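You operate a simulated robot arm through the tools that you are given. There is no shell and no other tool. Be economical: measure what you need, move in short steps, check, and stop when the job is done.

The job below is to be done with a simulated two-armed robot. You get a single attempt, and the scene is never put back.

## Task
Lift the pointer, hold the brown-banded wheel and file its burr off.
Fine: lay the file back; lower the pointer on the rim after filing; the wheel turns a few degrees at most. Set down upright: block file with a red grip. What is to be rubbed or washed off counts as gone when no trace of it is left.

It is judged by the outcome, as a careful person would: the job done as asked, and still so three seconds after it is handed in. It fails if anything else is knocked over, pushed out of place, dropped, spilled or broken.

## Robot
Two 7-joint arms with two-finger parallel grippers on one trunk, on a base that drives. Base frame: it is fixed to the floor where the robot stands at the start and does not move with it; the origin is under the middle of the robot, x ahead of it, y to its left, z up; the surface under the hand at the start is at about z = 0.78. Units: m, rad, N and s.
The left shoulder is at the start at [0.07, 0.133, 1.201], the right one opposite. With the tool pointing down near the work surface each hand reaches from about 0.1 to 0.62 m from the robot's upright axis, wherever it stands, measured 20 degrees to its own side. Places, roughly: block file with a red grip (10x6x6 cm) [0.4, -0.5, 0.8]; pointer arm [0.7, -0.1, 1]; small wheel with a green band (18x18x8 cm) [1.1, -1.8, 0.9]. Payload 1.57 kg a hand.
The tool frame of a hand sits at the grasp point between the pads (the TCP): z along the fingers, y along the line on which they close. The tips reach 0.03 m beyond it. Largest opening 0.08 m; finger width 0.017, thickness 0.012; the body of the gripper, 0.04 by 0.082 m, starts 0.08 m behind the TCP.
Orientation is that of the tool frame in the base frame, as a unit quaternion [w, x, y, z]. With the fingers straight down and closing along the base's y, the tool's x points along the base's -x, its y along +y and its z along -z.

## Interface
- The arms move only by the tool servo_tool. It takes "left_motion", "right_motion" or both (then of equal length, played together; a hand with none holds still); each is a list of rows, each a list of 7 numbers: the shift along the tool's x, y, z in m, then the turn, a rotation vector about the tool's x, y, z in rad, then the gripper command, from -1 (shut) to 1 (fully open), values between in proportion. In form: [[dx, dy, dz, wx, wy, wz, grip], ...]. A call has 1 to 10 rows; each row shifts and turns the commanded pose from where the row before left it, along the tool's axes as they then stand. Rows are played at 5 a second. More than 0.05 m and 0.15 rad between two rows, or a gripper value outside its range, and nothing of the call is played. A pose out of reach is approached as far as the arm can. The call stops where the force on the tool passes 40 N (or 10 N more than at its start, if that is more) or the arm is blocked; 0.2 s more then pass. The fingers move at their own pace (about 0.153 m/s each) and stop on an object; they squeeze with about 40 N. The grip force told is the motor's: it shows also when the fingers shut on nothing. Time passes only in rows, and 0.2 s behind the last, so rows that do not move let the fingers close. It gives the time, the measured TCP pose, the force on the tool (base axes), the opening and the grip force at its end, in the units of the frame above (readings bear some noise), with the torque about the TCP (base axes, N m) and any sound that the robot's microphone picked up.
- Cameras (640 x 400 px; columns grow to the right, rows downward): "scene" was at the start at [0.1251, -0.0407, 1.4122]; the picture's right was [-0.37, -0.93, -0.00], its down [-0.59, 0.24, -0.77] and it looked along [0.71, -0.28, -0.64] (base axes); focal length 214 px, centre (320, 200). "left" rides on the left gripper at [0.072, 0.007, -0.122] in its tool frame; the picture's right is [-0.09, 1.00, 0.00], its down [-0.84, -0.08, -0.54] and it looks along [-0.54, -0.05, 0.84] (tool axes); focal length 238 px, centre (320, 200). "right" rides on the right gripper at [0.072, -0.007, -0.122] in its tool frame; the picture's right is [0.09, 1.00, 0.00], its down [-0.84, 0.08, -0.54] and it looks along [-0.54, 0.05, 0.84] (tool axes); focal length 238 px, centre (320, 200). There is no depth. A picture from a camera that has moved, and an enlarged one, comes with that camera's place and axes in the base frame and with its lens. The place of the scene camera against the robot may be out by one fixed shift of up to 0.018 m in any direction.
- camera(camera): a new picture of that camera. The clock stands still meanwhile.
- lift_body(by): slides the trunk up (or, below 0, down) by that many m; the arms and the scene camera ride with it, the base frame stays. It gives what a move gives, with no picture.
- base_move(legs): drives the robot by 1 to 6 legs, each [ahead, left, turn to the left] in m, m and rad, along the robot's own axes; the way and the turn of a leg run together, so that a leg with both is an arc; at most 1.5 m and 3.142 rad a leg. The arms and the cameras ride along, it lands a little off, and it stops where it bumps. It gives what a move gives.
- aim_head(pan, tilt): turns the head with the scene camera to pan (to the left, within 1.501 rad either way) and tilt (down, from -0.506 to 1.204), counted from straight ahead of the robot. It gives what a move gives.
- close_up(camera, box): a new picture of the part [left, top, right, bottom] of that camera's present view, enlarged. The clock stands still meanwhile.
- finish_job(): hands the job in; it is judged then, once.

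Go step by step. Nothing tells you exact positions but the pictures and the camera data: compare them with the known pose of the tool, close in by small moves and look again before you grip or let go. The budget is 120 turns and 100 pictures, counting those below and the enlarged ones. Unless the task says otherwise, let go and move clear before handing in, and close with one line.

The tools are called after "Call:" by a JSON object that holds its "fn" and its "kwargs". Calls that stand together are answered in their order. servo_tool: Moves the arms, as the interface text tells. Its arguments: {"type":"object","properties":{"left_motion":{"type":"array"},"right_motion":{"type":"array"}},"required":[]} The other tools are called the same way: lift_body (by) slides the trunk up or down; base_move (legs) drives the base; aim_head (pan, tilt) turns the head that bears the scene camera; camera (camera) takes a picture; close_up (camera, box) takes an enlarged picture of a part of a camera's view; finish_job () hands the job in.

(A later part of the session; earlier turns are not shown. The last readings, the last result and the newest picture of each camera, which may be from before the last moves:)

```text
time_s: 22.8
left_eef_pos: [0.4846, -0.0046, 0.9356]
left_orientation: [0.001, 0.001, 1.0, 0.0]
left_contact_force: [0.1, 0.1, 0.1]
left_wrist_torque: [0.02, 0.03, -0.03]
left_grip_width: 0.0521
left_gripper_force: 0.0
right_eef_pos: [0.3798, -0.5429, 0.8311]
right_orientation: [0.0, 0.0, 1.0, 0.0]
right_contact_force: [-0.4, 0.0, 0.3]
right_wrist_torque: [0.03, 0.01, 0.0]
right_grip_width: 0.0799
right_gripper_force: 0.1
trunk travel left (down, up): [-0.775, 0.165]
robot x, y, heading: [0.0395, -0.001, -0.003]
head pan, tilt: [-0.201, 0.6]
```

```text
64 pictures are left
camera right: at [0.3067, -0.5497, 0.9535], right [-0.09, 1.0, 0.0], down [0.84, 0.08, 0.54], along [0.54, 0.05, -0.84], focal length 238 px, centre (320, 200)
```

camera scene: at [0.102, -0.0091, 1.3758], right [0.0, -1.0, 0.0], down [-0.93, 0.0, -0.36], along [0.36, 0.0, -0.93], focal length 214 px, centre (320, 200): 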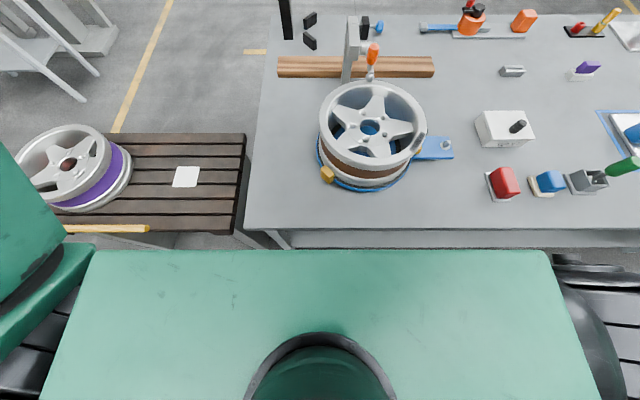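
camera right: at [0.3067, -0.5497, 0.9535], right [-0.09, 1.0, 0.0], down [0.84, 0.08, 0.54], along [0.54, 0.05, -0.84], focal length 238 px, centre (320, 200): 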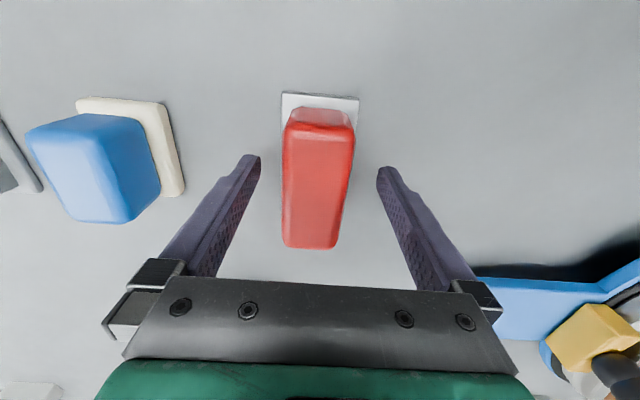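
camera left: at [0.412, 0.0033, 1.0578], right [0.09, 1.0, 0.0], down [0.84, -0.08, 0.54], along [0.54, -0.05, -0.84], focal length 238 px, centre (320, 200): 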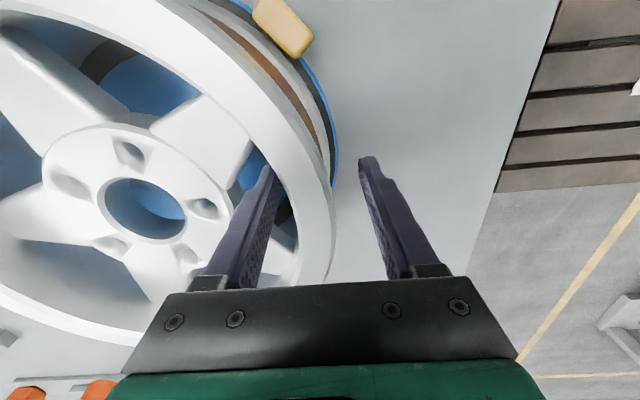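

Both are well placed, so I'll close both hands.

Call:
{"fn": "servo_tool", "kwargs": {"right_motion": [[0.002, 0, 0, 0, 0, 0, 0.5], [0, 0, 0, 0, 0, 0, -0.3], [0, 0, 0, 0, 0, 0, -0.3], [0, 0, 0, 0, 0, 0, -0.3], [0, 0, 0, 0, 0, 0, -0.3]], "left_motion": [[0, 0, 0, 0, 0, 0, 0], [0, 0, 0, 0, 0, 0, -0.3], [0, 0, 0, 0, 0, 0, -0.6], [0, 0, 0, 0, 0, 0, -0.8], [0, 0, 0, 0, 0, 0, -0.8]]}}

Call:
{"fn": "camera", "kwargs": {"camera": "left"}}

Call:
{"fn": "camera", "kwargs": {"camera": "right"}}

```text
time_s: 24.0
left_eef_pos: [0.4845, -0.0059, 0.9375]
left_orientation: [0.001, 0.001, 1.0, 0.0]
left_contact_force: [10.0, -19.7, 7.5]
left_wrist_torque: [0.04, 0.58, 0.86]
left_grip_width: 0.0283
left_gripper_force: 38.4
right_eef_pos: [0.3784, -0.5454, 0.8321]
right_orientation: [0.001, 0.0, 1.0, 0.0]
right_contact_force: [-1.1, 2.8, 9.9]
right_wrist_torque: [-0.24, 0.05, 0.0]
right_grip_width: 0.0396
right_gripper_force: 40.2
trunk travel left (down, up): [-0.775, 0.165]
robot x, y, heading: [0.0354, -0.0026, -0.001]
head pan, tilt: [-0.201, 0.6]
```

```text
63 pictures are left
camera left: at [0.4123, 0.0004, 1.0588], right [0.09, 1.0, 0.0], down [0.83, -0.08, 0.55], along [0.54, -0.05, -0.84], focal length 238 px, centre (320, 200)
```

left: 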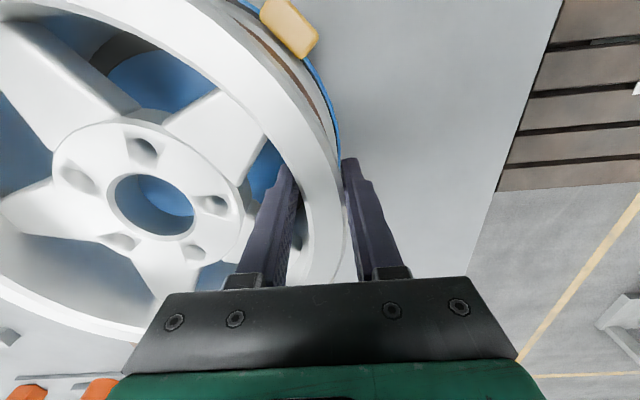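

```text
62 pictures are left
camera right: at [0.3045, -0.5515, 0.9528], right [-0.09, 1.0, 0.0], down [0.84, 0.08, 0.54], along [0.54, 0.05, -0.84], focal length 238 px, centre (320, 200)
```

right: 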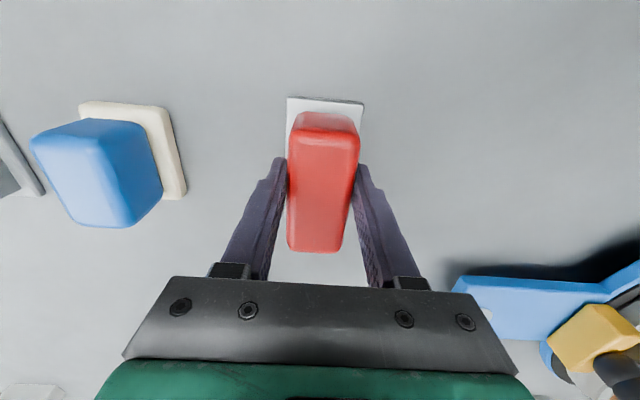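

Both grips are closed: the file is 39.6 mm wide and the rim 28 mm. I'll ease the left hand's side load and lift the file clear.

Call:
{"fn": "servo_tool", "kwargs": {"right_motion": [[0, 0, -0.02, 0, 0, 0, -0.4], [0, 0, -0.04, 0, 0, 0, -0.4], [0, 0, -0.05, 0, 0, 0, -0.4], [0, 0, -0.05, 0, 0, 0, -0.4], [0, 0, -0.04, 0, 0, 0, -0.4]], "left_motion": [[-0.0005, -0.001, 0, 0, 0, 0, -0.8], [-0.0005, -0.001, 0, 0, 0, 0, -0.8], [0, 0, 0, 0, 0, 0, -0.8], [0, 0, 0, 0, 0, 0, -0.8], [0, 0, 0, 0, 0, 0, -0.8]]}}

Call:
{"fn": "camera", "kwargs": {"camera": "right"}}

```text
time_s: 25.2
left_eef_pos: [0.4863, -0.0061, 0.9367]
left_orientation: [0.001, 0.0, 1.0, 0.001]
left_contact_force: [8.5, -9.4, 8.2]
left_wrist_torque: [-0.14, -0.98, 1.03]
left_grip_width: 0.0283
left_gripper_force: 38.2
right_eef_pos: [0.376, -0.5462, 1.0283]
right_orientation: [0.0, 0.0, 1.0, 0.002]
right_contact_force: [-0.2, -0.1, 0.9]
right_wrist_torque: [-0.01, 0.02, 0.02]
right_grip_width: 0.0242
right_gripper_force: 0.1
trunk travel left (down, up): [-0.775, 0.165]
robot x, y, heading: [0.0385, 0.0, 0.002]
head pan, tilt: [-0.201, 0.6]
```

```text
61 pictures are left
camera right: at [0.3039, -0.5519, 1.1509], right [-0.09, 1.0, 0.0], down [0.84, 0.08, 0.54], along [0.54, 0.05, -0.84], focal length 238 px, centre (320, 200)
```

right: 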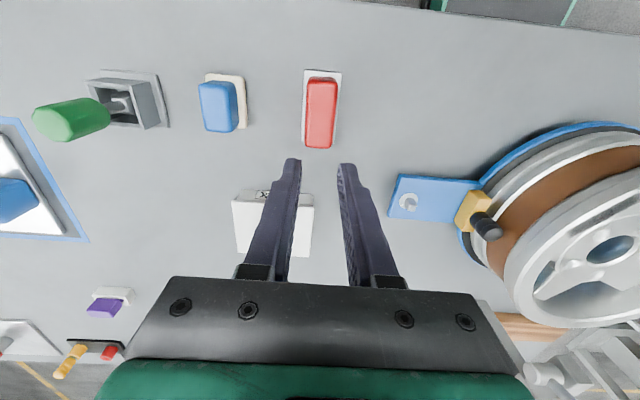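

The file slipped out; it is still in its place, standing upright. I'll look at the grip's shape and grip lower and harder.

Call:
{"fn": "close_up", "kwargs": {"camera": "right", "box": [280, 50, 370, 170]}}

Call:
{"fn": "aim_head", "kwargs": {"pan": -0.95, "tilt": 0.85}}

Call:
{"fn": "camera", "kwargs": {"camera": "scene"}}

```text
3.33 times, centred on (325, 110) of right
camera zoom: at [0.3039, -0.5519, 1.1509], right [-0.09, 1.0, 0.0], down [0.84, 0.08, 0.54], along [0.54, 0.05, -0.84], focal length 794 px, centre (303, 500)
```

zoom: 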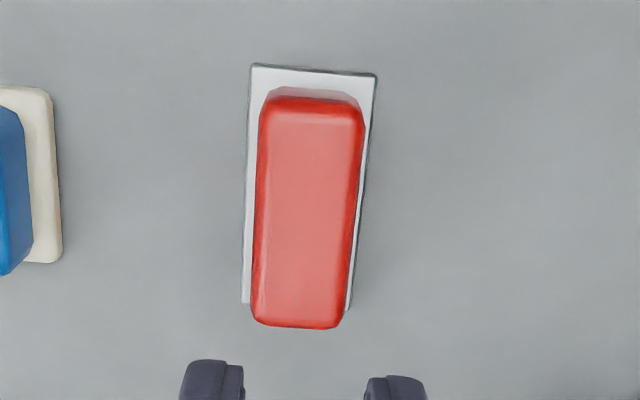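

```text
time_s: 26.3
left_eef_pos: [0.4863, -0.0063, 0.9359]
left_orientation: [0.001, -0.001, 1.0, 0.001]
left_contact_force: [10.3, -7.7, 9.4]
left_wrist_torque: [0.12, -0.93, 1.11]
left_grip_width: 0.0285
left_gripper_force: 38.8
right_eef_pos: [0.3767, -0.5456, 1.0288]
right_orientation: [-0.001, 0.0, 1.0, 0.001]
right_contact_force: [-0.7, -0.7, -0.2]
right_wrist_torque: [0.01, 0.02, -0.01]
right_grip_width: 0.0241
right_gripper_force: 0.1
trunk travel left (down, up): [-0.775, 0.165]
robot x, y, heading: [0.0394, 0.0003, -0.001]
head pan, tilt: [-0.949, 0.85]
```

```text
59 pictures are left
camera scene: at [0.1314, -0.0751, 1.3994], right [-0.81, -0.58, 0.0], down [-0.44, 0.61, -0.66], along [0.38, -0.54, -0.75], focal length 214 px, centre (320, 200)
```

scene: 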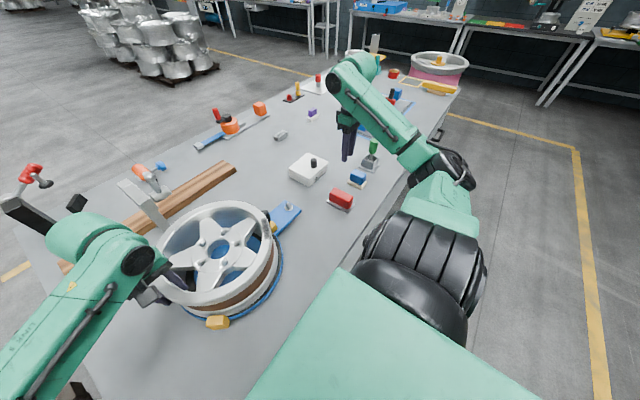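

The red block is gently rounded, so it will hold better lower down. I'll descend to just above the plate, squeeze fully and test with a small lift.

Call:
{"fn": "servo_tool", "kwargs": {"right_motion": [[0, 0, 0.03, 0, 0, 0, 1], [0, 0.001, 0.045, 0, 0, 0, 1], [0, 0, 0.045, 0, 0, 0, 1], [0, 0, 0.045, 0, 0, 0, 1], [0, 0, 0.025, 0, 0, 0, 1], [0, 0, 0.015, 0, 0, 0, 1]]}}

```text
time_s: 27.7
left_eef_pos: [0.4861, -0.0064, 0.9367]
left_orientation: [0.001, 0.0, 1.0, 0.001]
left_contact_force: [9.6, -7.3, 11.5]
left_wrist_torque: [-0.1, 0.0, 1.08]
left_grip_width: 0.0285
left_gripper_force: 38.7
right_eef_pos: [0.3751, -0.5444, 0.8259]
right_orientation: [0.001, -0.001, 1.0, 0.001]
right_contact_force: [-0.6, 0.5, 0.3]
right_wrist_torque: [0.01, 0.01, -0.03]
right_grip_width: 0.0801
right_gripper_force: 0.0
trunk travel left (down, up): [-0.775, 0.165]
robot x, y, heading: [0.0368, -0.0029, 0.007]
head pan, tilt: [-0.949, 0.85]
```

No contact yet, so I'll go 5 mm lower, close fully and lift a little.

Call:
{"fn": "servo_tool", "kwargs": {"right_motion": [[0, 0, 0.005, 0, 0, 0, 1], [0, 0, 0, 0, 0, 0, 0], [0, 0, 0, 0, 0, 0, -1], [0, 0, 0, 0, 0, 0, -1], [0, 0, 0, 0, 0, 0, -1]]}}

Call:
{"fn": "servo_tool", "kwargs": {"right_motion": [[0, 0, -0.005, 0, 0, 0, -1], [0, 0, -0.01, 0, 0, 0, -1], [0, 0, -0.01, 0, 0, 0, -1]]}}

Call:
{"fn": "camera", "kwargs": {"camera": "right"}}

```text
time_s: 28.9
left_eef_pos: [0.4859, -0.0066, 0.9371]
left_orientation: [0.001, 0.001, 1.0, 0.001]
left_contact_force: [8.3, -7.3, 11.9]
left_wrist_torque: [-0.26, 0.26, 0.96]
left_grip_width: 0.0284
left_gripper_force: 38.0
right_eef_pos: [0.3751, -0.5428, 0.8216]
right_orientation: [0.0, -0.001, 1.0, 0.001]
right_contact_force: [-0.7, -0.5, -0.8]
right_wrist_torque: [-0.07, 0.06, 0.01]
right_grip_width: 0.0396
right_gripper_force: 40.0
trunk travel left (down, up): [-0.775, 0.165]
robot x, y, heading: [0.0364, -0.0007, 0.006]
head pan, tilt: [-0.949, 0.85]
```

```text
time_s: 29.7
left_eef_pos: [0.4861, -0.0074, 0.937]
left_orientation: [0.0, 0.0, 1.0, 0.001]
left_contact_force: [8.6, -7.9, 12.6]
left_wrist_torque: [-0.33, 0.33, 0.94]
left_grip_width: 0.0283
left_gripper_force: 38.5
right_eef_pos: [0.3757, -0.543, 0.8468]
right_orientation: [0.0, 0.0, 1.0, 0.002]
right_contact_force: [-0.3, 0.4, -1.9]
right_wrist_torque: [-0.01, 0.03, 0.03]
right_grip_width: 0.0396
right_gripper_force: 39.8
trunk travel left (down, up): [-0.775, 0.165]
robot x, y, heading: [0.0397, 0.0048, -0.001]
head pan, tilt: [-0.949, 0.85]
```

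```text
58 pictures are left
camera right: at [0.303, -0.5494, 0.9679], right [-0.09, 1.0, 0.0], down [0.84, 0.08, 0.54], along [0.54, 0.05, -0.84], focal length 238 px, centre (320, 200)
```

right: 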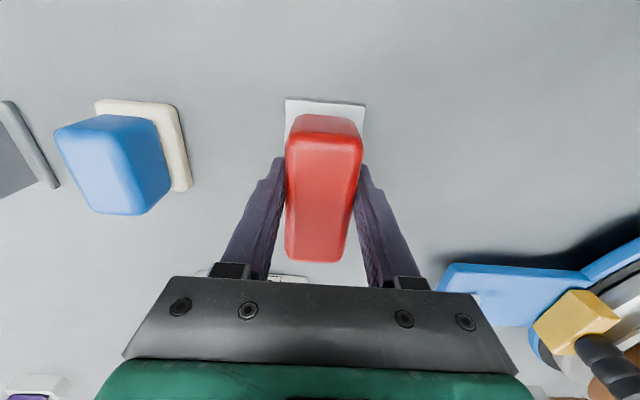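

The file is held and lifts with the hand. I'll raise it and carry it above the burr.

Call:
{"fn": "servo_tool", "kwargs": {"right_motion": [[0, 0, -0.048, 0, 0, 0, -1], [0, 0, -0.048, 0, 0, 0, -1], [0, 0, -0.048, 0, 0, 0, -1], [0, 0, -0.048, 0, 0, 0, -1], [-0.009, 0.048, 0, 0, 0, 0, -1], [-0.009, 0.048, 0, 0, 0, 0, -1], [-0.009, 0.048, 0, 0, 0, 0, -1], [-0.009, 0.048, 0, 0, 0, 0, -1], [-0.009, 0.048, 0, 0, 0, 0, -1], [-0.009, 0.048, 0, 0, 0, 0, -1]]}}

Call:
{"fn": "servo_tool", "kwargs": {"right_motion": [[0, 0, 0, 0, 0, 0.109, -1], [0, 0, 0, 0, 0, 0.109, -1], [0, 0, 0, 0, 0, 0.109, -1], [0, 0, 0, 0, 0, 0.109, -1], [0, 0, 0, 0, 0, 0.109, -1]]}}

Call:
{"fn": "camera", "kwargs": {"camera": "right"}}

Call:
{"fn": "aim_head", "kwargs": {"pan": -0.45, "tilt": 0.8}}

Call:
{"fn": "camera", "kwargs": {"camera": "scene"}}

```text
time_s: 31.9
left_eef_pos: [0.4876, -0.0073, 0.9381]
left_orientation: [0.0, 0.001, 1.0, 0.0]
left_contact_force: [7.4, -6.7, 9.8]
left_wrist_torque: [-0.46, -0.34, 0.77]
left_grip_width: 0.0283
left_gripper_force: 38.7
right_eef_pos: [0.4285, -0.2559, 1.037]
right_orientation: [0.0, 0.001, 1.0, 0.0]
right_contact_force: [0.2, 0.6, -1.0]
right_wrist_torque: [0.01, 0.0, 0.02]
right_grip_width: 0.0398
right_gripper_force: 40.1
trunk travel left (down, up): [-0.775, 0.165]
robot x, y, heading: [0.0376, 0.0017, 0.001]
head pan, tilt: [-0.949, 0.85]
```

```text
time_s: 33.1
left_eef_pos: [0.486, -0.0071, 0.9365]
left_orientation: [0.001, 0.0, 1.0, 0.001]
left_contact_force: [8.9, -7.4, 10.6]
left_wrist_torque: [-0.24, 0.18, 0.87]
left_grip_width: 0.0281
left_gripper_force: 38.8
right_eef_pos: [0.43, -0.2561, 1.0375]
right_orientation: [0.0, 0.27, 0.963, 0.001]
right_contact_force: [-0.2, -0.9, -1.5]
right_wrist_torque: [0.0, 0.02, -0.02]
right_grip_width: 0.0397
right_gripper_force: 39.7
trunk travel left (down, up): [-0.775, 0.165]
robot x, y, heading: [0.0432, 0.0006, -0.0]
head pan, tilt: [-0.949, 0.85]
```

```text
57 pictures are left
camera right: at [0.3646, -0.2238, 1.1603], right [0.44, 0.9, 0.0], down [0.75, -0.37, 0.54], along [0.49, -0.24, -0.84], focal length 238 px, centre (320, 200)
```

right: 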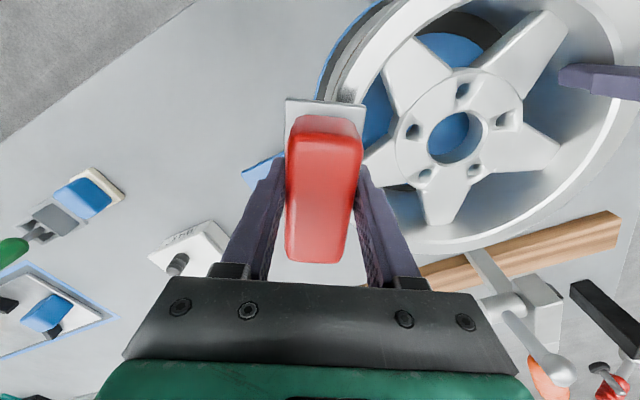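

```text
time_s: 34.0
left_eef_pos: [0.4858, -0.0067, 0.9367]
left_orientation: [0.001, 0.0, 1.0, 0.001]
left_contact_force: [8.4, -6.8, 10.2]
left_wrist_torque: [-0.21, 0.19, 0.85]
left_grip_width: 0.0282
left_gripper_force: 38.4
right_eef_pos: [0.4291, -0.2565, 1.0388]
right_orientation: [0.0, 0.269, 0.963, 0.001]
right_contact_force: [-0.1, 0.6, -2.3]
right_wrist_torque: [0.0, -0.02, -0.01]
right_grip_width: 0.0397
right_gripper_force: 39.9
trunk travel left (down, up): [-0.775, 0.165]
robot x, y, heading: [0.0396, 0.0028, 0.003]
head pan, tilt: [-0.45, 0.799]
```

```text
56 pictures are left
camera scene: at [0.1585, -0.0466, 1.4034], right [-0.44, -0.9, 0.0], down [-0.65, 0.31, -0.7], along [0.63, -0.3, -0.72], focal length 214 px, centre (320, 200)
```

scene: 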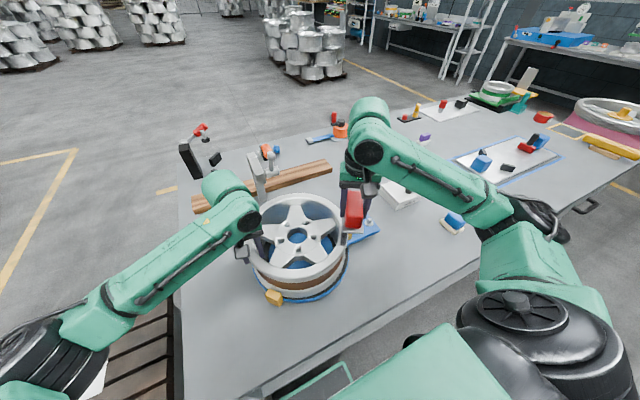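

The file is over the burr region and aligned with the rim's tangent. I'll centre it over the burr and lower until light contact.

Call:
{"fn": "servo_tool", "kwargs": {"right_motion": [[0.0034, 0.0055, 0.012, 0, 0, 0, -1], [0.0034, 0.0055, 0.013, 0, 0, 0, -1], [0, 0, 0.01, 0, 0, 0, -1], [0, 0, 0.006, 0, 0, 0, -1], [0, 0, 0, 0, 0, 0, -1]]}}

Call:
{"fn": "camera", "kwargs": {"camera": "right"}}

```text
time_s: 35.2
left_eef_pos: [0.486, -0.0065, 0.9374]
left_orientation: [0.001, 0.0, 1.0, 0.001]
left_contact_force: [7.1, -7.4, 9.5]
left_wrist_torque: [-0.25, -0.04, 0.88]
left_grip_width: 0.0283
left_gripper_force: 38.6
right_eef_pos: [0.4295, -0.2433, 0.9974]
right_orientation: [0.001, 0.269, 0.963, 0.001]
right_contact_force: [-0.5, -0.2, -1.6]
right_wrist_torque: [0.02, -0.01, 0.0]
right_grip_width: 0.0391
right_gripper_force: 39.7
trunk travel left (down, up): [-0.775, 0.165]
robot x, y, heading: [0.0366, 0.0012, 0.003]
head pan, tilt: [-0.45, 0.799]
```

```text
55 pictures are left
camera right: at [0.3637, -0.2106, 1.1205], right [0.44, 0.9, 0.0], down [0.76, -0.37, 0.54], along [0.49, -0.24, -0.84], focal length 238 px, centre (320, 200)
```

right: 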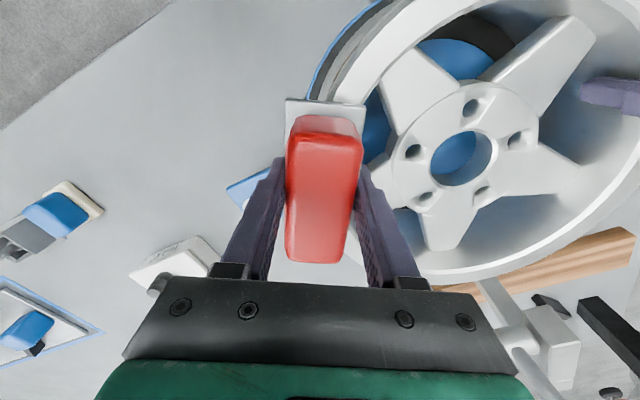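

It is lined up on the rim, so I'll lower in small steps until contact.

Call:
{"fn": "servo_tool", "kwargs": {"right_motion": [[0, 0, 0.003, 0, 0, 0, -1], [0, 0, 0.003, 0, 0, 0, -1], [0, 0, 0.002, 0, 0, 0, -1], [0, 0, 0.002, 0, 0, 0, -1]]}}

```text
time_s: 36.2
left_eef_pos: [0.4868, -0.007, 0.9357]
left_orientation: [0.001, 0.0, 1.0, 0.001]
left_contact_force: [8.5, -9.1, 6.5]
left_wrist_torque: [-0.02, -0.12, 1.11]
left_grip_width: 0.0282
left_gripper_force: 37.8
right_eef_pos: [0.4296, -0.2419, 0.9874]
right_orientation: [0.001, 0.269, 0.963, 0.001]
right_contact_force: [-0.6, 1.8, 2.9]
right_wrist_torque: [0.0, 0.06, -0.01]
right_grip_width: 0.0395
right_gripper_force: 40.4
trunk travel left (down, up): [-0.775, 0.165]
robot x, y, heading: [0.0372, 0.0005, 0.004]
head pan, tilt: [-0.45, 0.799]
```

Contact is made at z≈0.987. I'll press lightly and file with short strokes along the rim.

Call:
{"fn": "servo_tool", "kwargs": {"right_motion": [[0, 0, 0.002, 0, 0, 0, -1], [0.012, 0, 0.001, 0, 0, 0, -1], [0.012, 0, 0, 0, 0, 0, -1], [-0.016, 0, 0, 0, 0, 0, -1], [-0.016, 0, 0, 0, 0, 0, -1], [-0.016, 0, 0, 0, 0, 0, -1], [0.016, 0, 0, 0, 0, 0, -1], [0.016, 0, 0, 0, 0, 0, -1], [0.016, 0, 0, 0, 0, 0, -1], [-0.024, 0, 0, 0, 0, 0, -1]]}}

```text
time_s: 38.5
left_eef_pos: [0.4825, -0.0068, 0.9369]
left_orientation: [0.0, 0.002, 1.0, 0.0]
left_contact_force: [0.3, -13.8, -0.2]
left_wrist_torque: [-0.06, -0.13, 0.71]
left_grip_width: 0.0291
left_gripper_force: 39.0
right_eef_pos: [0.4258, -0.2417, 0.9843]
right_orientation: [-0.001, 0.268, 0.963, 0.001]
right_contact_force: [-5.3, 4.4, 17.8]
right_wrist_torque: [0.21, 0.36, -0.02]
right_grip_width: 0.0397
right_gripper_force: 39.5
trunk travel left (down, up): [-0.775, 0.165]
robot x, y, heading: [0.0375, -0.0053, 0.001]
head pan, tilt: [-0.45, 0.799]
```

Pressing with 18 N turned the wheel slightly (left hand moved ~4 mm). I'll ease the pressure and use radial strokes, which give no turning torque.

Call:
{"fn": "servo_tool", "kwargs": {"right_motion": [[0, 0, -0.0012, 0, 0, 0, -1], [0, 0.012, 0, 0, 0, 0, -1], [0, -0.012, 0, 0, 0, 0, -1], [0, -0.012, 0, 0, 0, 0, -1], [0, 0.012, 0, 0, 0, 0, -1], [0, 0.012, 0, 0, 0, 0, -1], [0, -0.012, 0, 0, 0, 0, -1], [0, -0.012, 0, 0, 0, 0, -1], [0, 0.012, 0, 0, 0, 0, -1]]}}

Call:
{"fn": "servo_tool", "kwargs": {"right_motion": [[0, 0, -0.03, 0, 0, 0, -1], [0, -0.04, -0.02, 0, 0, 0, -1], [0, -0.045, 0, 0, 0, 0, -1], [0, -0.045, 0, 0, 0, 0, -1]]}}

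Call:
{"fn": "camera", "kwargs": {"camera": "right"}}

Call:
{"fn": "close_up", "kwargs": {"camera": "scene", "box": [230, 170, 400, 300]}}

```text
time_s: 40.5
left_eef_pos: [0.4876, -0.0051, 0.9364]
left_orientation: [0.001, 0.0, 1.0, -0.001]
left_contact_force: [8.7, -2.0, 7.2]
left_wrist_torque: [0.09, -0.77, 1.13]
left_grip_width: 0.0281
left_gripper_force: 37.9
right_eef_pos: [0.4305, -0.2409, 0.985]
right_orientation: [0.0, 0.269, 0.963, 0.001]
right_contact_force: [0.3, 0.1, -1.8]
right_wrist_torque: [-0.04, 0.01, 0.0]
right_grip_width: 0.0393
right_gripper_force: 40.4
trunk travel left (down, up): [-0.775, 0.165]
robot x, y, heading: [0.0367, -0.0028, -0.003]
head pan, tilt: [-0.45, 0.799]
```

```text
time_s: 41.5
left_eef_pos: [0.4857, -0.0049, 0.9367]
left_orientation: [0.0, 0.0, 1.0, 0.0]
left_contact_force: [6.9, -1.5, 7.3]
left_wrist_torque: [-0.12, -0.61, 0.81]
left_grip_width: 0.0281
left_gripper_force: 38.0
right_eef_pos: [0.3602, -0.351, 1.0359]
right_orientation: [0.001, 0.268, 0.963, 0.002]
right_contact_force: [0.0, -1.2, -3.0]
right_wrist_torque: [0.02, 0.03, 0.03]
right_grip_width: 0.0394
right_gripper_force: 39.9
trunk travel left (down, up): [-0.775, 0.165]
robot x, y, heading: [0.0384, 0.0016, -0.002]
head pan, tilt: [-0.45, 0.799]
```

```text
54 pictures are left
camera right: at [0.2943, -0.3199, 1.1584], right [0.44, 0.9, 0.0], down [0.76, -0.37, 0.54], along [0.49, -0.23, -0.84], focal length 238 px, centre (320, 200)
```

right: 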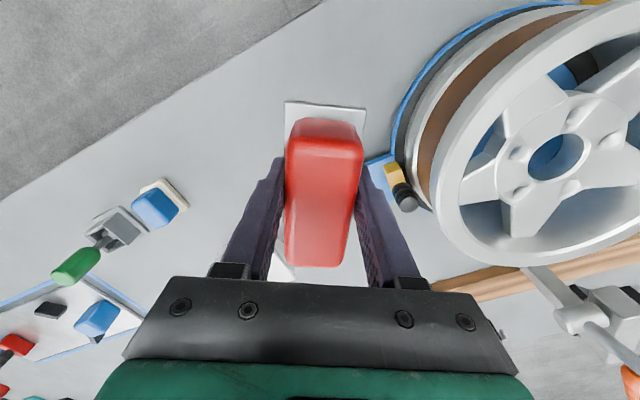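

```text
3.08 times, centred on (315, 235) of scene
camera zoom: at [0.1575, -0.0456, 1.4034], right [-0.44, -0.9, 0.0], down [-0.65, 0.31, -0.7], along [0.63, -0.3, -0.72], focal length 660 px, centre (335, 92)
```

zoom: 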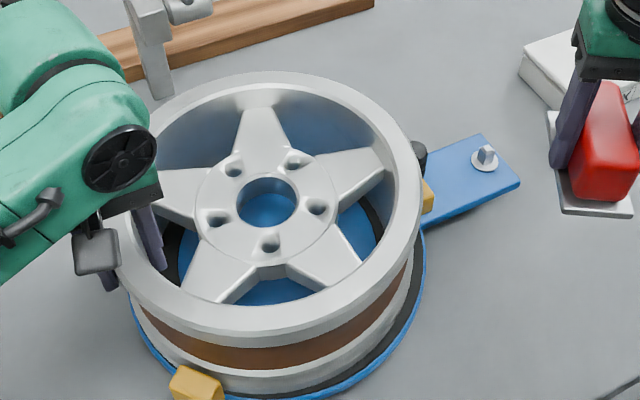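

The burr patch looks gone. I'll zoom in to make sure no trace is left.

Call:
{"fn": "close_up", "kwargs": {"camera": "scene", "box": [310, 195, 360, 270]}}

Call:
{"fn": "close_up", "kwargs": {"camera": "right", "box": [420, 20, 560, 200]}}

```text
5.33 times, centred on (335, 232) of scene
camera zoom: at [0.1575, -0.0456, 1.4034], right [-0.44, -0.9, 0.0], down [-0.65, 0.31, -0.7], along [0.63, -0.3, -0.72], focal length 1144 px, centre (240, 27)
```

zoom: 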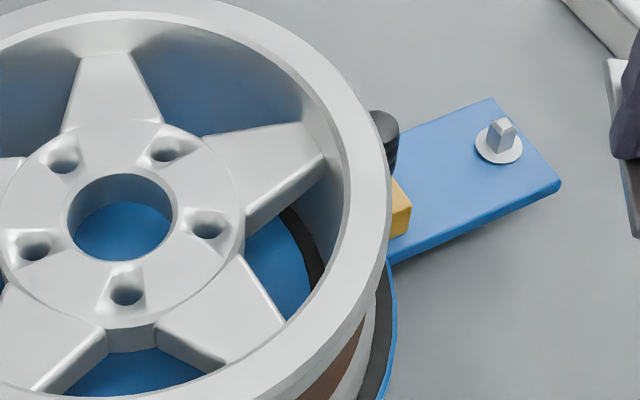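

```text
2.22 times, centred on (490, 110) of right
camera zoom: at [0.2943, -0.3199, 1.1584], right [0.44, 0.9, 0.0], down [0.76, -0.37, 0.54], along [0.49, -0.23, -0.84], focal length 530 px, centre (-58, 400)
```

zoom: 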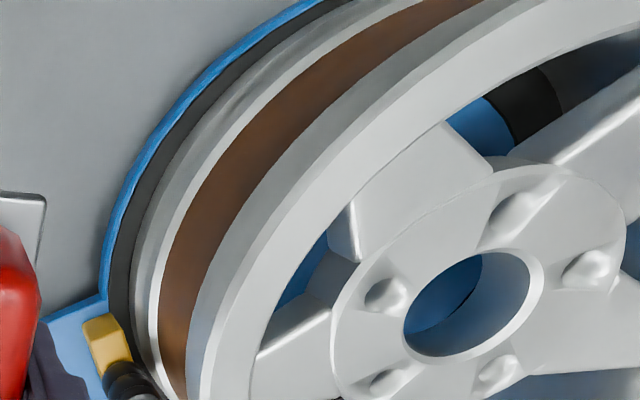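

No trace is left. I'll carry the file back to its spot, turn it to its original heading and lower it.

Call:
{"fn": "servo_tool", "kwargs": {"right_motion": [[0, -0.02, 0, 0, 0, -0.109, -1], [0, -0.02, 0, 0, 0, -0.109, -1], [0, 0, 0, 0, 0, -0.109, -1], [0, 0, 0, 0, 0, -0.109, -1], [0, 0, 0, 0, 0, -0.109, -1], [0, 0, 0, 0, 0, 0, -1]]}}

```text
time_s: 42.9
left_eef_pos: [0.4869, -0.0054, 0.9358]
left_orientation: [0.0, 0.0, 1.0, 0.001]
left_contact_force: [5.6, -2.2, 6.4]
left_wrist_torque: [-0.2, 0.74, 0.69]
left_grip_width: 0.0286
left_gripper_force: 38.4
right_eef_pos: [0.3437, -0.3868, 1.0364]
right_orientation: [0.001, 0.0, 1.0, 0.002]
right_contact_force: [1.0, 0.2, -1.6]
right_wrist_torque: [0.04, 0.02, 0.02]
right_grip_width: 0.0396
right_gripper_force: 39.7
trunk travel left (down, up): [-0.775, 0.165]
robot x, y, heading: [0.0387, 0.0, -0.002]
head pan, tilt: [-0.45, 0.799]
```

Call:
{"fn": "servo_tool", "kwargs": {"right_motion": [[-0.008, -0.039, 0, 0, 0, 0, -1], [-0.008, -0.039, 0, 0, 0, 0, -1], [-0.008, -0.039, 0, 0, 0, 0, -1], [-0.008, -0.039, 0, 0, 0, 0, -1], [0, 0, 0.045, 0, 0, 0, -1], [0, 0, 0.045, 0, 0, 0, -1], [0, 0, 0.045, 0, 0, 0, -1], [0, 0, 0.04, 0, 0, 0, -1], [0, 0, 0.02, 0, 0, 0, -1]]}}

Call:
{"fn": "camera", "kwargs": {"camera": "right"}}

```text
time_s: 44.9
left_eef_pos: [0.4864, -0.0061, 0.936]
left_orientation: [0.001, 0.0, 1.0, -0.001]
left_contact_force: [6.1, -2.4, 3.3]
left_wrist_torque: [0.19, -0.42, 0.8]
left_grip_width: 0.0278
left_gripper_force: 39.3
right_eef_pos: [0.3765, -0.5425, 0.8405]
right_orientation: [0.0, 0.001, 1.0, 0.0]
right_contact_force: [0.4, -0.7, -1.6]
right_wrist_torque: [0.0, -0.02, 0.01]
right_grip_width: 0.0393
right_gripper_force: 39.7
trunk travel left (down, up): [-0.775, 0.165]
robot x, y, heading: [0.0397, -0.0018, 0.0]
head pan, tilt: [-0.45, 0.799]
```

```text
50 pictures are left
camera right: at [0.3026, -0.5497, 0.9626], right [-0.09, 1.0, 0.0], down [0.84, 0.08, 0.54], along [0.54, 0.05, -0.84], focal length 238 px, centre (320, 200)
```

right: 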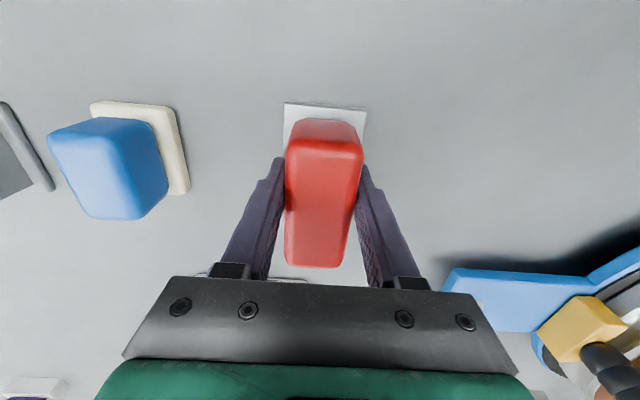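

The file is back over its spot, and I'll lower it gently until it touches the table.

Call:
{"fn": "servo_tool", "kwargs": {"right_motion": [[0, 0, 0.008, 0, 0, 0, -1], [0, 0, 0.005, 0, 0, 0, -1], [0, 0, 0.003, 0, 0, 0, -1], [0, 0, 0.002, 0, 0, 0, -1]]}}

```text
time_s: 45.9
left_eef_pos: [0.4864, -0.0057, 0.9364]
left_orientation: [0.0, 0.001, 1.0, 0.0]
left_contact_force: [5.6, -1.0, 2.3]
left_wrist_torque: [0.16, -0.62, 0.85]
left_grip_width: 0.0281
left_gripper_force: 38.3
right_eef_pos: [0.3762, -0.5442, 0.8218]
right_orientation: [0.0, 0.0, 1.0, 0.0]
right_contact_force: [-0.3, 0.4, -2.1]
right_wrist_torque: [0.01, 0.02, -0.02]
right_grip_width: 0.0396
right_gripper_force: 40.5
trunk travel left (down, up): [-0.775, 0.165]
robot x, y, heading: [0.0378, 0.0021, -0.0]
head pan, tilt: [-0.45, 0.799]
```

Call:
{"fn": "servo_tool", "kwargs": {"right_motion": [[0, 0, 0.002, 0, 0, 0, -1], [0, 0, 0.001, 0, 0, 0, -1], [0, 0, 0.001, 0, 0, 0, -1]]}}

```text
time_s: 46.6
left_eef_pos: [0.4864, -0.0058, 0.9364]
left_orientation: [0.0, 0.0, 1.0, 0.0]
left_contact_force: [7.1, -1.0, 3.2]
left_wrist_torque: [0.14, -0.5, 0.88]
left_grip_width: 0.028
left_gripper_force: 38.5
right_eef_pos: [0.3763, -0.5438, 0.818]
right_orientation: [0.0, -0.001, 1.0, 0.0]
right_contact_force: [0.4, 0.1, -1.0]
right_wrist_torque: [0.04, 0.0, -0.04]
right_grip_width: 0.0397
right_gripper_force: 40.3
trunk travel left (down, up): [-0.775, 0.165]
robot x, y, heading: [0.035, 0.0019, -0.004]
head pan, tilt: [-0.45, 0.799]
```

No contact yet, since the file shifted slightly in the grip while filing. I'll continue in 1 mm steps.

Call:
{"fn": "servo_tool", "kwargs": {"right_motion": [[0, 0, 0.001, 0, 0, 0, -1], [0, 0, 0.001, 0, 0, 0, -1], [0, 0, 0.001, 0, 0, 0, -1], [0, 0, 0, 0, 0, 0, -1]]}}

```text
time_s: 47.6
left_eef_pos: [0.4851, -0.0058, 0.9364]
left_orientation: [0.001, 0.002, 1.0, -0.001]
left_contact_force: [11.7, -18.0, 1.1]
left_wrist_torque: [0.65, -0.28, 1.24]
left_grip_width: 0.0283
left_gripper_force: 38.4
right_eef_pos: [0.3764, -0.5437, 0.8178]
right_orientation: [0.003, 0.0, 1.0, -0.001]
right_contact_force: [-4.8, 1.1, 30.6]
right_wrist_torque: [0.25, 0.37, 0.05]
right_grip_width: 0.0396
right_gripper_force: 39.8
trunk travel left (down, up): [-0.775, 0.165]
robot x, y, heading: [0.036, -0.0038, -0.002]
head pan, tilt: [-0.45, 0.799]
```

It is firmly down, so I'll relax the press, open and rise clear.

Call:
{"fn": "servo_tool", "kwargs": {"right_motion": [[0, 0, -0.0015, 0, 0, 0, -1], [0, 0, 0, 0, 0, 0, 0.3], [0, 0, 0, 0, 0, 0, 1], [0, 0, 0, 0, 0, 0, 1], [0, 0, -0.03, 0, 0, 0, 1], [0, 0, -0.045, 0, 0, 0, 1], [0, 0, -0.045, 0, 0, 0, 1], [0, 0, -0.045, 0, 0, 0, 1], [0, 0, -0.045, 0, 0, 0, 1]]}}

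Call:
{"fn": "camera", "kwargs": {"camera": "right"}}

Call:
{"fn": "camera", "kwargs": {"camera": "left"}}

```text
time_s: 49.6
left_eef_pos: [0.4874, -0.0063, 0.9368]
left_orientation: [0.001, 0.0, 1.0, 0.0]
left_contact_force: [9.2, -2.9, 2.7]
left_wrist_torque: [-0.08, -0.84, 1.11]
left_grip_width: 0.0278
left_gripper_force: 38.4
right_eef_pos: [0.3739, -0.5445, 1.027]
right_orientation: [0.0, -0.001, 1.0, 0.0]
right_contact_force: [0.0, -0.1, -0.1]
right_wrist_torque: [0.0, 0.02, 0.03]
right_grip_width: 0.08
right_gripper_force: 0.1
trunk travel left (down, up): [-0.775, 0.165]
robot x, y, heading: [0.0401, 0.0004, -0.001]
head pan, tilt: [-0.45, 0.799]
```

```text
49 pictures are left
camera right: at [0.3013, -0.5507, 1.1501], right [-0.09, 1.0, 0.0], down [0.84, 0.08, 0.54], along [0.54, 0.05, -0.84], focal length 238 px, centre (320, 200)
```

right: 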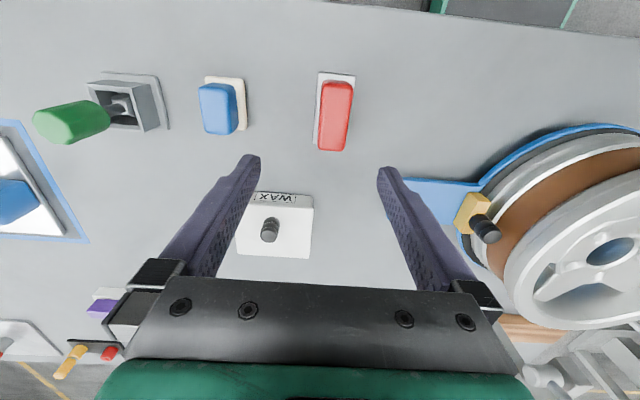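

```text
48 pictures are left
camera left: at [0.4144, 0.0015, 1.0585], right [0.09, 1.0, 0.0], down [0.84, -0.08, 0.54], along [0.54, -0.05, -0.84], focal length 238 px, centre (320, 200)
```

left: 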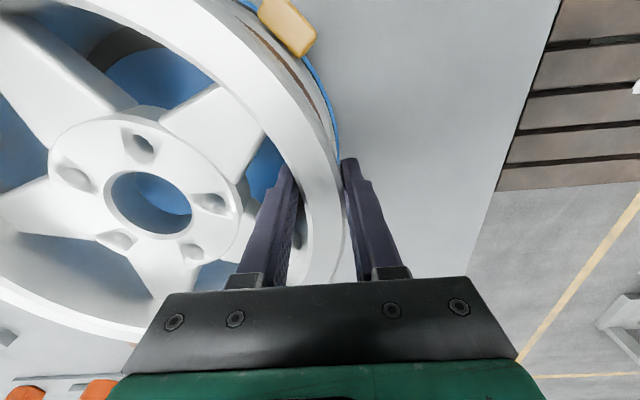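

The file stands upright but came to rest about 2 cm to the left of its first spot. I'll re-grip it and shift it back.

Call:
{"fn": "servo_tool", "kwargs": {"right_motion": [[0, 0.0195, 0.04, 0, 0, 0, 1], [0, 0, 0.045, 0, 0, 0, 0.9], [0, 0, 0.045, 0, 0, 0, 0.8], [0, 0, 0.045, 0, 0, 0, 0.8], [0, 0, 0.028, 0, 0, 0, 0.8], [0, 0, 0, 0, 0, 0, 0], [0, 0, 0, 0, 0, 0, -1], [0, 0, 0, 0, 0, 0, -1]]}}

Call:
{"fn": "camera", "kwargs": {"camera": "right"}}

```text
time_s: 51.5
left_eef_pos: [0.4876, -0.0058, 0.9375]
left_orientation: [0.0, 0.0, 1.0, 0.0]
left_contact_force: [8.6, -1.8, 7.1]
left_wrist_torque: [0.04, -0.09, 1.15]
left_grip_width: 0.028
left_gripper_force: 38.6
right_eef_pos: [0.3747, -0.5219, 0.8229]
right_orientation: [0.0, 0.0, 1.0, 0.001]
right_contact_force: [-0.6, 0.3, -0.8]
right_wrist_torque: [0.01, 0.0, -0.02]
right_grip_width: 0.0397
right_gripper_force: 40.0
trunk travel left (down, up): [-0.775, 0.165]
robot x, y, heading: [0.0375, -0.0011, -0.001]
head pan, tilt: [-0.45, 0.799]
```

```text
47 pictures are left
camera right: at [0.303, -0.5293, 0.9447], right [-0.09, 1.0, 0.0], down [0.84, 0.08, 0.54], along [0.54, 0.05, -0.84], focal length 238 px, centre (320, 200)
```

right: 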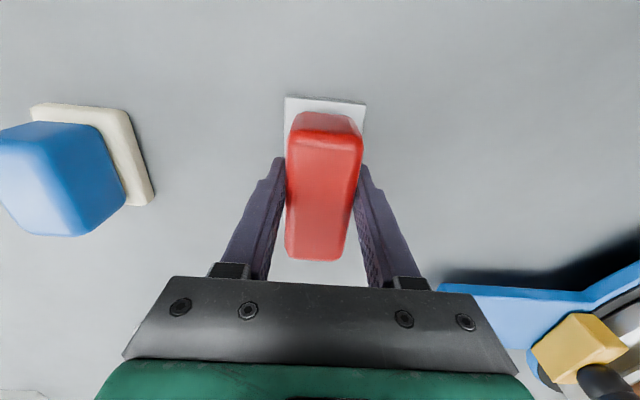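

Call:
{"fn": "servo_tool", "kwargs": {"right_motion": [[0, 0, -0.012, 0, 0, 0, -1], [0, -0.011, 0, 0, 0, 0, -1], [0, -0.011, 0, 0, 0, 0, -1], [0, 0, 0.009, 0, 0, 0, -1], [0, 0, 0.001, 0, 0, 0, -1], [0, 0, 0.001, 0, 0, 0, -1]]}}

```text
time_s: 52.9
left_eef_pos: [0.486, -0.004, 0.9357]
left_orientation: [0.001, 0.0, 1.0, 0.0]
left_contact_force: [9.2, -0.8, 7.8]
left_wrist_torque: [-0.03, 0.1, 1.04]
left_grip_width: 0.028
left_gripper_force: 38.4
right_eef_pos: [0.3749, -0.5451, 0.8245]
right_orientation: [0.002, 0.0, 1.0, 0.0]
right_contact_force: [0.0, -0.1, -1.3]
right_wrist_torque: [0.01, -0.01, 0.02]
right_grip_width: 0.0394
right_gripper_force: 40.1
trunk travel left (down, up): [-0.775, 0.165]
robot x, y, heading: [0.0376, -0.0009, -0.001]
head pan, tilt: [-0.45, 0.799]
```

Call:
{"fn": "servo_tool", "kwargs": {"right_motion": [[0, 0, 0.001, 0, 0, 0, -1], [0, 0, 0.0007, 0, 0, 0, -1], [0, 0, 0, 0, 0, 0, -1]]}}

```text
time_s: 53.6
left_eef_pos: [0.4874, -0.0053, 0.9369]
left_orientation: [0.0, -0.001, 1.0, -0.001]
left_contact_force: [8.2, -1.6, 7.4]
left_wrist_torque: [-0.07, 0.13, 0.96]
left_grip_width: 0.028
left_gripper_force: 38.1
right_eef_pos: [0.3753, -0.5453, 0.8238]
right_orientation: [0.001, 0.0, 1.0, 0.001]
right_contact_force: [-0.5, -1.0, -2.1]
right_wrist_torque: [-0.01, 0.02, 0.05]
right_grip_width: 0.0399
right_gripper_force: 40.2
trunk travel left (down, up): [-0.775, 0.165]
robot x, y, heading: [0.039, 0.0037, -0.001]
head pan, tilt: [-0.45, 0.799]
```

Call:
{"fn": "servo_tool", "kwargs": {"right_motion": [[0, 0, 0.001, 0, 0, 0, -1], [0, 0, 0.001, 0, 0, 0, -1], [0, 0, 0, 0, 0, 0, -1]]}}

```text
time_s: 54.5
left_eef_pos: [0.4868, -0.0047, 0.9366]
left_orientation: [0.001, 0.001, 1.0, 0.0]
left_contact_force: [10.7, -4.4, 2.3]
left_wrist_torque: [0.26, -0.2, 1.05]
left_grip_width: 0.0279
left_gripper_force: 38.2
right_eef_pos: [0.3755, -0.5455, 0.8222]
right_orientation: [0.001, 0.0, 1.0, -0.001]
right_contact_force: [-0.4, -0.4, 6.8]
right_wrist_torque: [0.02, 0.45, 0.01]
right_grip_width: 0.0399
right_gripper_force: 40.3
trunk travel left (down, up): [-0.775, 0.165]
robot x, y, heading: [0.037, 0.0003, 0.003]
head pan, tilt: [-0.45, 0.799]
```

The file touches the table with a light 7 N. I'll open gradually and rise.

Call:
{"fn": "servo_tool", "kwargs": {"right_motion": [[0, 0, 0, 0, 0, 0, 0.05], [0, 0, 0, 0, 0, 0, 0.2], [0, 0, 0, 0, 0, 0, 0.35], [0, 0, 0, 0, 0, 0, 0.35], [0, 0, -0.03, 0, 0, 0, 0.35], [0, 0, -0.045, 0, 0, 0, 0.35], [0, 0, -0.045, 0, 0, 0, 0.35], [0, 0, -0.045, 0, 0, 0, 0.35], [0, 0, -0.04, 0, 0, 0, 0.35]]}}

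Call:
{"fn": "camera", "kwargs": {"camera": "right"}}

```text
time_s: 56.5
left_eef_pos: [0.486, -0.0056, 0.9372]
left_orientation: [-0.001, 0.0, 1.0, 0.0]
left_contact_force: [6.8, -2.5, 3.6]
left_wrist_torque: [-0.19, -0.07, 0.88]
left_grip_width: 0.028
left_gripper_force: 38.2
right_eef_pos: [0.3764, -0.5455, 1.0267]
right_orientation: [0.0, -0.001, 1.0, 0.001]
right_contact_force: [0.5, 0.1, 0.8]
right_wrist_torque: [0.04, 0.02, 0.03]
right_grip_width: 0.0539
right_gripper_force: 0.2
trunk travel left (down, up): [-0.775, 0.165]
robot x, y, heading: [0.0358, -0.0034, 0.003]
head pan, tilt: [-0.45, 0.799]
```

```text
46 pictures are left
camera right: at [0.3037, -0.5518, 1.1481], right [-0.09, 1.0, 0.0], down [0.84, 0.08, 0.54], along [0.54, 0.05, -0.84], focal length 238 px, centre (320, 200)
```

right: 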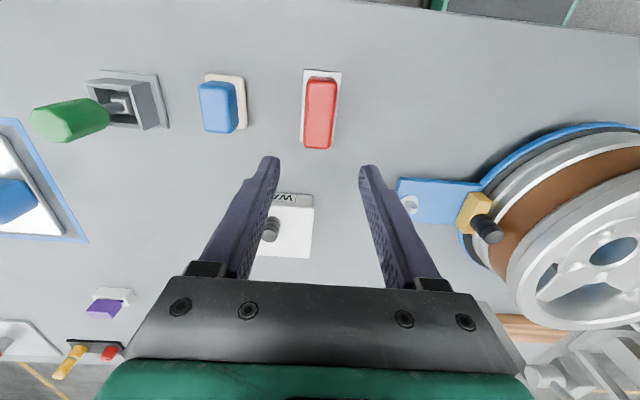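

The file is exactly back in its place. Filing is done, so I'll release the wheel, raise the left hand and move it aside to make room for lowering the pointer.

Call:
{"fn": "servo_tool", "kwargs": {"left_motion": [[0, 0, 0, 0, 0, 0, -0.2], [0, 0, 0, 0, 0, 0, 0.3], [0, 0, 0, 0, 0, 0, 0.3], [0, 0, -0.03, 0, 0, 0, 0.3], [0, 0, -0.045, 0, 0, 0, 0.3], [0, 0, -0.045, 0, 0, 0, 0.3], [0, 0.02, -0.045, 0, 0, 0, 0.3], [0, 0.03, -0.04, 0, 0, 0, 0.3], [0, 0.03, -0.04, 0, 0, 0, 0.3], [0, 0.03, -0.04, 0, 0, 0, 0.3]], "right_motion": [[0, 0, 0, 0, 0, 0, 0], [0, 0, 0, 0, 0, 0, 0], [0, 0, 0, 0, 0, 0, 0], [0, 0, 0, 0, 0, 0, 0], [0, 0, -0.03, 0, 0, 0, 0], [0, 0, -0.03, 0, 0, 0, 0], [0, 0, -0.04, 0, 0, 0, 0], [0, 0, -0.04, 0, 0, 0, 0], [0, 0, -0.04, 0, 0, 0, 0], [0, 0, 0, 0, 0, 0, 0]]}}

Call:
{"fn": "servo_tool", "kwargs": {"left_motion": [[0, 0.04, 0, 0, 0, 0, 0.3], [0, 0.04, 0, 0, 0, 0, 0.3], [0, 0, 0, 0, 0, 0, 0.3], [0, 0, 0, 0, 0, 0, 0.3], [0, 0, 0, 0, 0, 0, 0.3], [0, 0, 0, 0, 0, 0, 0.3], [0, 0, 0, 0, 0, 0, 0.3], [0, 0, 0, 0, 0, 0, 0.3], [0, 0, 0, 0, 0, 0, 0.3]], "right_motion": [[-0.01, 0.045, 0, 0, 0, 0, 0], [-0.01, 0.045, 0, 0, 0, 0, 0], [-0.01, 0.045, 0, 0, 0, 0, 0], [-0.01, 0.045, 0, 0, 0, 0, 0], [-0.01, 0.045, 0, 0, 0, 0, 0], [-0.01, 0.045, 0, 0, 0, 0, 0], [-0.01, 0.045, 0, 0, 0, 0, 0], [-0.01, 0.046, 0, 0, 0, 0, 0], [-0.01, 0.046, 0, 0, 0, 0, 0]]}}

Call:
{"fn": "camera", "kwargs": {"camera": "scene"}}

```text
time_s: 58.6
left_eef_pos: [0.4835, 0.1057, 1.2244]
left_orientation: [0.001, 0.001, 1.0, -0.001]
left_contact_force: [-0.8, 1.1, 0.3]
left_wrist_torque: [0.01, 0.01, 0.01]
left_grip_width: 0.052
left_gripper_force: 0.1
right_eef_pos: [0.3735, -0.5453, 1.2079]
right_orientation: [0.0, -0.001, 1.0, 0.0]
right_contact_force: [-0.2, 0.2, 0.5]
right_wrist_torque: [-0.03, -0.01, 0.0]
right_grip_width: 0.0399
right_gripper_force: 0.0
trunk travel left (down, up): [-0.775, 0.165]
robot x, y, heading: [0.0374, -0.0003, 0.002]
head pan, tilt: [-0.45, 0.799]
```

```text
time_s: 60.6
left_eef_pos: [0.4875, 0.1856, 1.2192]
left_orientation: [0.0, 0.0, 1.0, -0.001]
left_contact_force: [-0.6, 0.6, 0.1]
left_wrist_torque: [-0.01, 0.03, -0.02]
left_grip_width: 0.0521
left_gripper_force: 0.0
right_eef_pos: [0.4663, -0.1364, 1.2068]
right_orientation: [0.0, 0.0, 1.0, 0.0]
right_contact_force: [-0.6, 0.5, 0.7]
right_wrist_torque: [-0.02, -0.01, -0.01]
right_grip_width: 0.0401
right_gripper_force: 0.0
trunk travel left (down, up): [-0.775, 0.165]
robot x, y, heading: [0.04, -0.0001, -0.0]
head pan, tilt: [-0.45, 0.799]
```

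```text
45 pictures are left
camera scene: at [0.1592, -0.0423, 1.4034], right [-0.44, -0.9, 0.0], down [-0.65, 0.31, -0.7], along [0.63, -0.3, -0.72], focal length 214 px, centre (320, 200)
```

scene: 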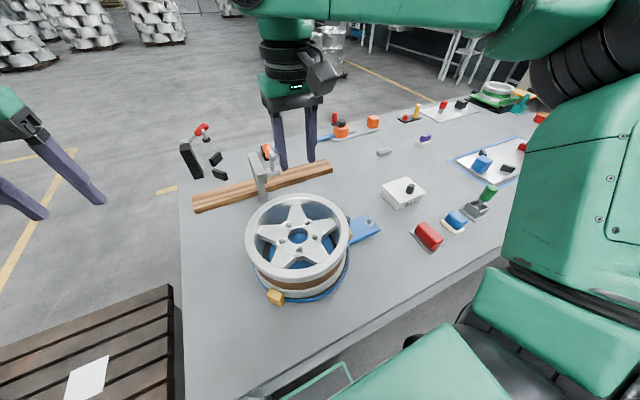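

I'll tilt the right hand forward again and bring it back in front of the raised pointer.

Call:
{"fn": "servo_tool", "kwargs": {"right_motion": [[0, 0, 0, 0, -0.15, 0, 0], [0, 0, 0, 0, -0.15, 0, 0], [0, 0, 0, 0, -0.15, 0, 0], [0, 0, 0, 0, -0.15, 0, 0], [-0.023, 0, 0.034, 0, 0, 0, 0], [-0.023, 0, 0.034, 0, 0, 0, 0], [-0.023, 0, 0.034, 0, 0, 0, 0], [-0.023, 0, 0.034, 0, 0, 0, 0], [0, 0, 0, 0, -0.13, 0, 0]]}}

Call:
{"fn": "camera", "kwargs": {"camera": "right"}}

```text
time_s: 62.6
left_eef_pos: [0.4858, 0.1831, 1.2226]
left_orientation: [0.002, 0.001, 1.0, -0.001]
left_contact_force: [-0.1, 0.7, 0.0]
left_wrist_torque: [0.03, -0.01, -0.01]
left_grip_width: 0.052
left_gripper_force: 0.1
right_eef_pos: [0.6155, -0.1373, 1.1485]
right_orientation: [0.36, -0.001, 0.933, 0.001]
right_contact_force: [-0.2, -0.1, 0.3]
right_wrist_torque: [-0.02, -0.01, 0.0]
right_grip_width: 0.0398
right_gripper_force: 0.1
trunk travel left (down, up): [-0.775, 0.165]
robot x, y, heading: [0.0369, 0.0013, -0.004]
head pan, tilt: [-0.45, 0.799]
```

```text
44 pictures are left
camera right: at [0.4803, -0.1436, 1.1909], right [-0.07, 1.0, -0.06], down [0.26, 0.08, 0.96], along [0.96, 0.05, -0.26], focal length 238 px, centre (320, 200)
```

right: 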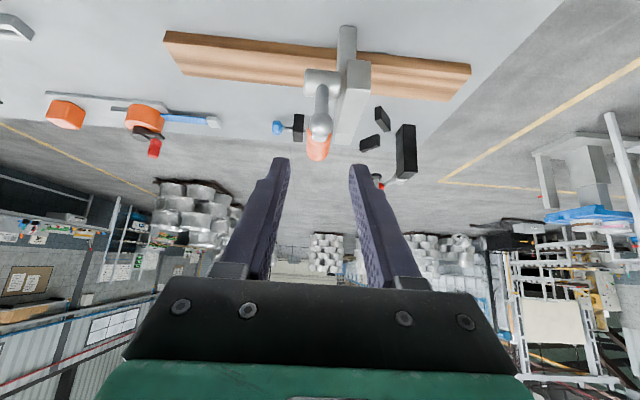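

The pointer is still where I left it. I'll advance along the same line and re-grip the ball.

Call:
{"fn": "servo_tool", "kwargs": {"right_motion": [[0.001, 0.0003, 0.03, 0, 0, 0, -0.05], [0.001, 0.0003, 0.03, 0, 0, 0, -0.05], [0.001, 0.0003, 0.025, 0, 0, 0, -0.05], [0, 0, 0.021, 0, 0, 0, -0.05]]}}

Call:
{"fn": "camera", "kwargs": {"camera": "right"}}

```text
time_s: 63.6
left_eef_pos: [0.4889, 0.1846, 1.2194]
left_orientation: [0.0, 0.0, 1.0, -0.001]
left_contact_force: [-0.2, 0.0, -0.4]
left_wrist_torque: [-0.01, 0.02, 0.0]
left_grip_width: 0.052
left_gripper_force: 0.1
right_eef_pos: [0.6881, -0.1377, 1.0644]
right_orientation: [0.357, -0.001, 0.934, 0.0]
right_contact_force: [0.2, 0.7, 0.0]
right_wrist_torque: [0.02, -0.03, 0.0]
right_grip_width: 0.0378
right_gripper_force: 0.1
trunk travel left (down, up): [-0.775, 0.165]
robot x, y, heading: [0.0385, -0.0005, 0.001]
head pan, tilt: [-0.45, 0.799]
```

```text
43 pictures are left
camera right: at [0.5521, -0.144, 1.1079], right [-0.07, 1.0, -0.06], down [0.26, 0.08, 0.96], along [0.96, 0.05, -0.27], focal length 238 px, centre (320, 200)
```

right: 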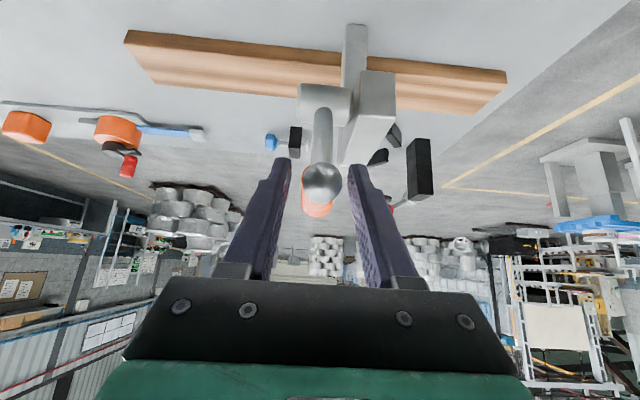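

The ball is between the fingers. I'll close and bring it down the arc about 30°.

Call:
{"fn": "servo_tool", "kwargs": {"right_motion": [[0, 0, 0, 0, 0, 0, -0.6], [0, 0, 0, 0, 0, 0, -0.6], [0.0076, 0, -0.0015, 0, 0, 0, -0.6], [0.0076, 0, -0.0015, 0, 0, 0, -0.6], [0.0083, 0, -0.0002, 0, 0, 0, -0.6], [0.0083, 0, -0.0002, 0, 0, 0, -0.6], [0.0082, 0, 0.0012, 0, 0, 0, -0.6], [0.0082, 0, 0.0012, 0, 0, 0, -0.6]]}}

Call:
{"fn": "camera", "kwargs": {"camera": "right"}}

```text
time_s: 65.5
left_eef_pos: [0.4863, 0.1853, 1.2219]
left_orientation: [0.002, 0.001, 1.0, 0.0]
left_contact_force: [-1.0, 0.6, 0.5]
left_wrist_torque: [-0.05, 0.01, -0.01]
left_grip_width: 0.0522
left_gripper_force: 0.0
right_eef_pos: [0.6501, -0.1364, 1.0365]
right_orientation: [0.358, -0.001, 0.934, 0.001]
right_contact_force: [5.6, 0.0, 10.4]
right_wrist_torque: [-0.02, -1.01, 0.0]
right_grip_width: 0.0237
right_gripper_force: 35.5
trunk travel left (down, up): [-0.775, 0.165]
robot x, y, heading: [0.0412, 0.0, -0.002]
head pan, tilt: [-0.45, 0.799]
```

```text
42 pictures are left
camera right: at [0.5135, -0.1429, 1.0789], right [-0.07, 1.0, -0.06], down [0.26, 0.08, 0.96], along [0.96, 0.05, -0.26], focal length 238 px, centre (320, 200)
```

right: 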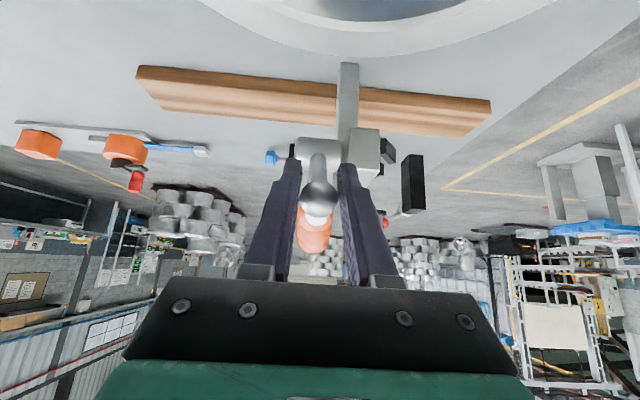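

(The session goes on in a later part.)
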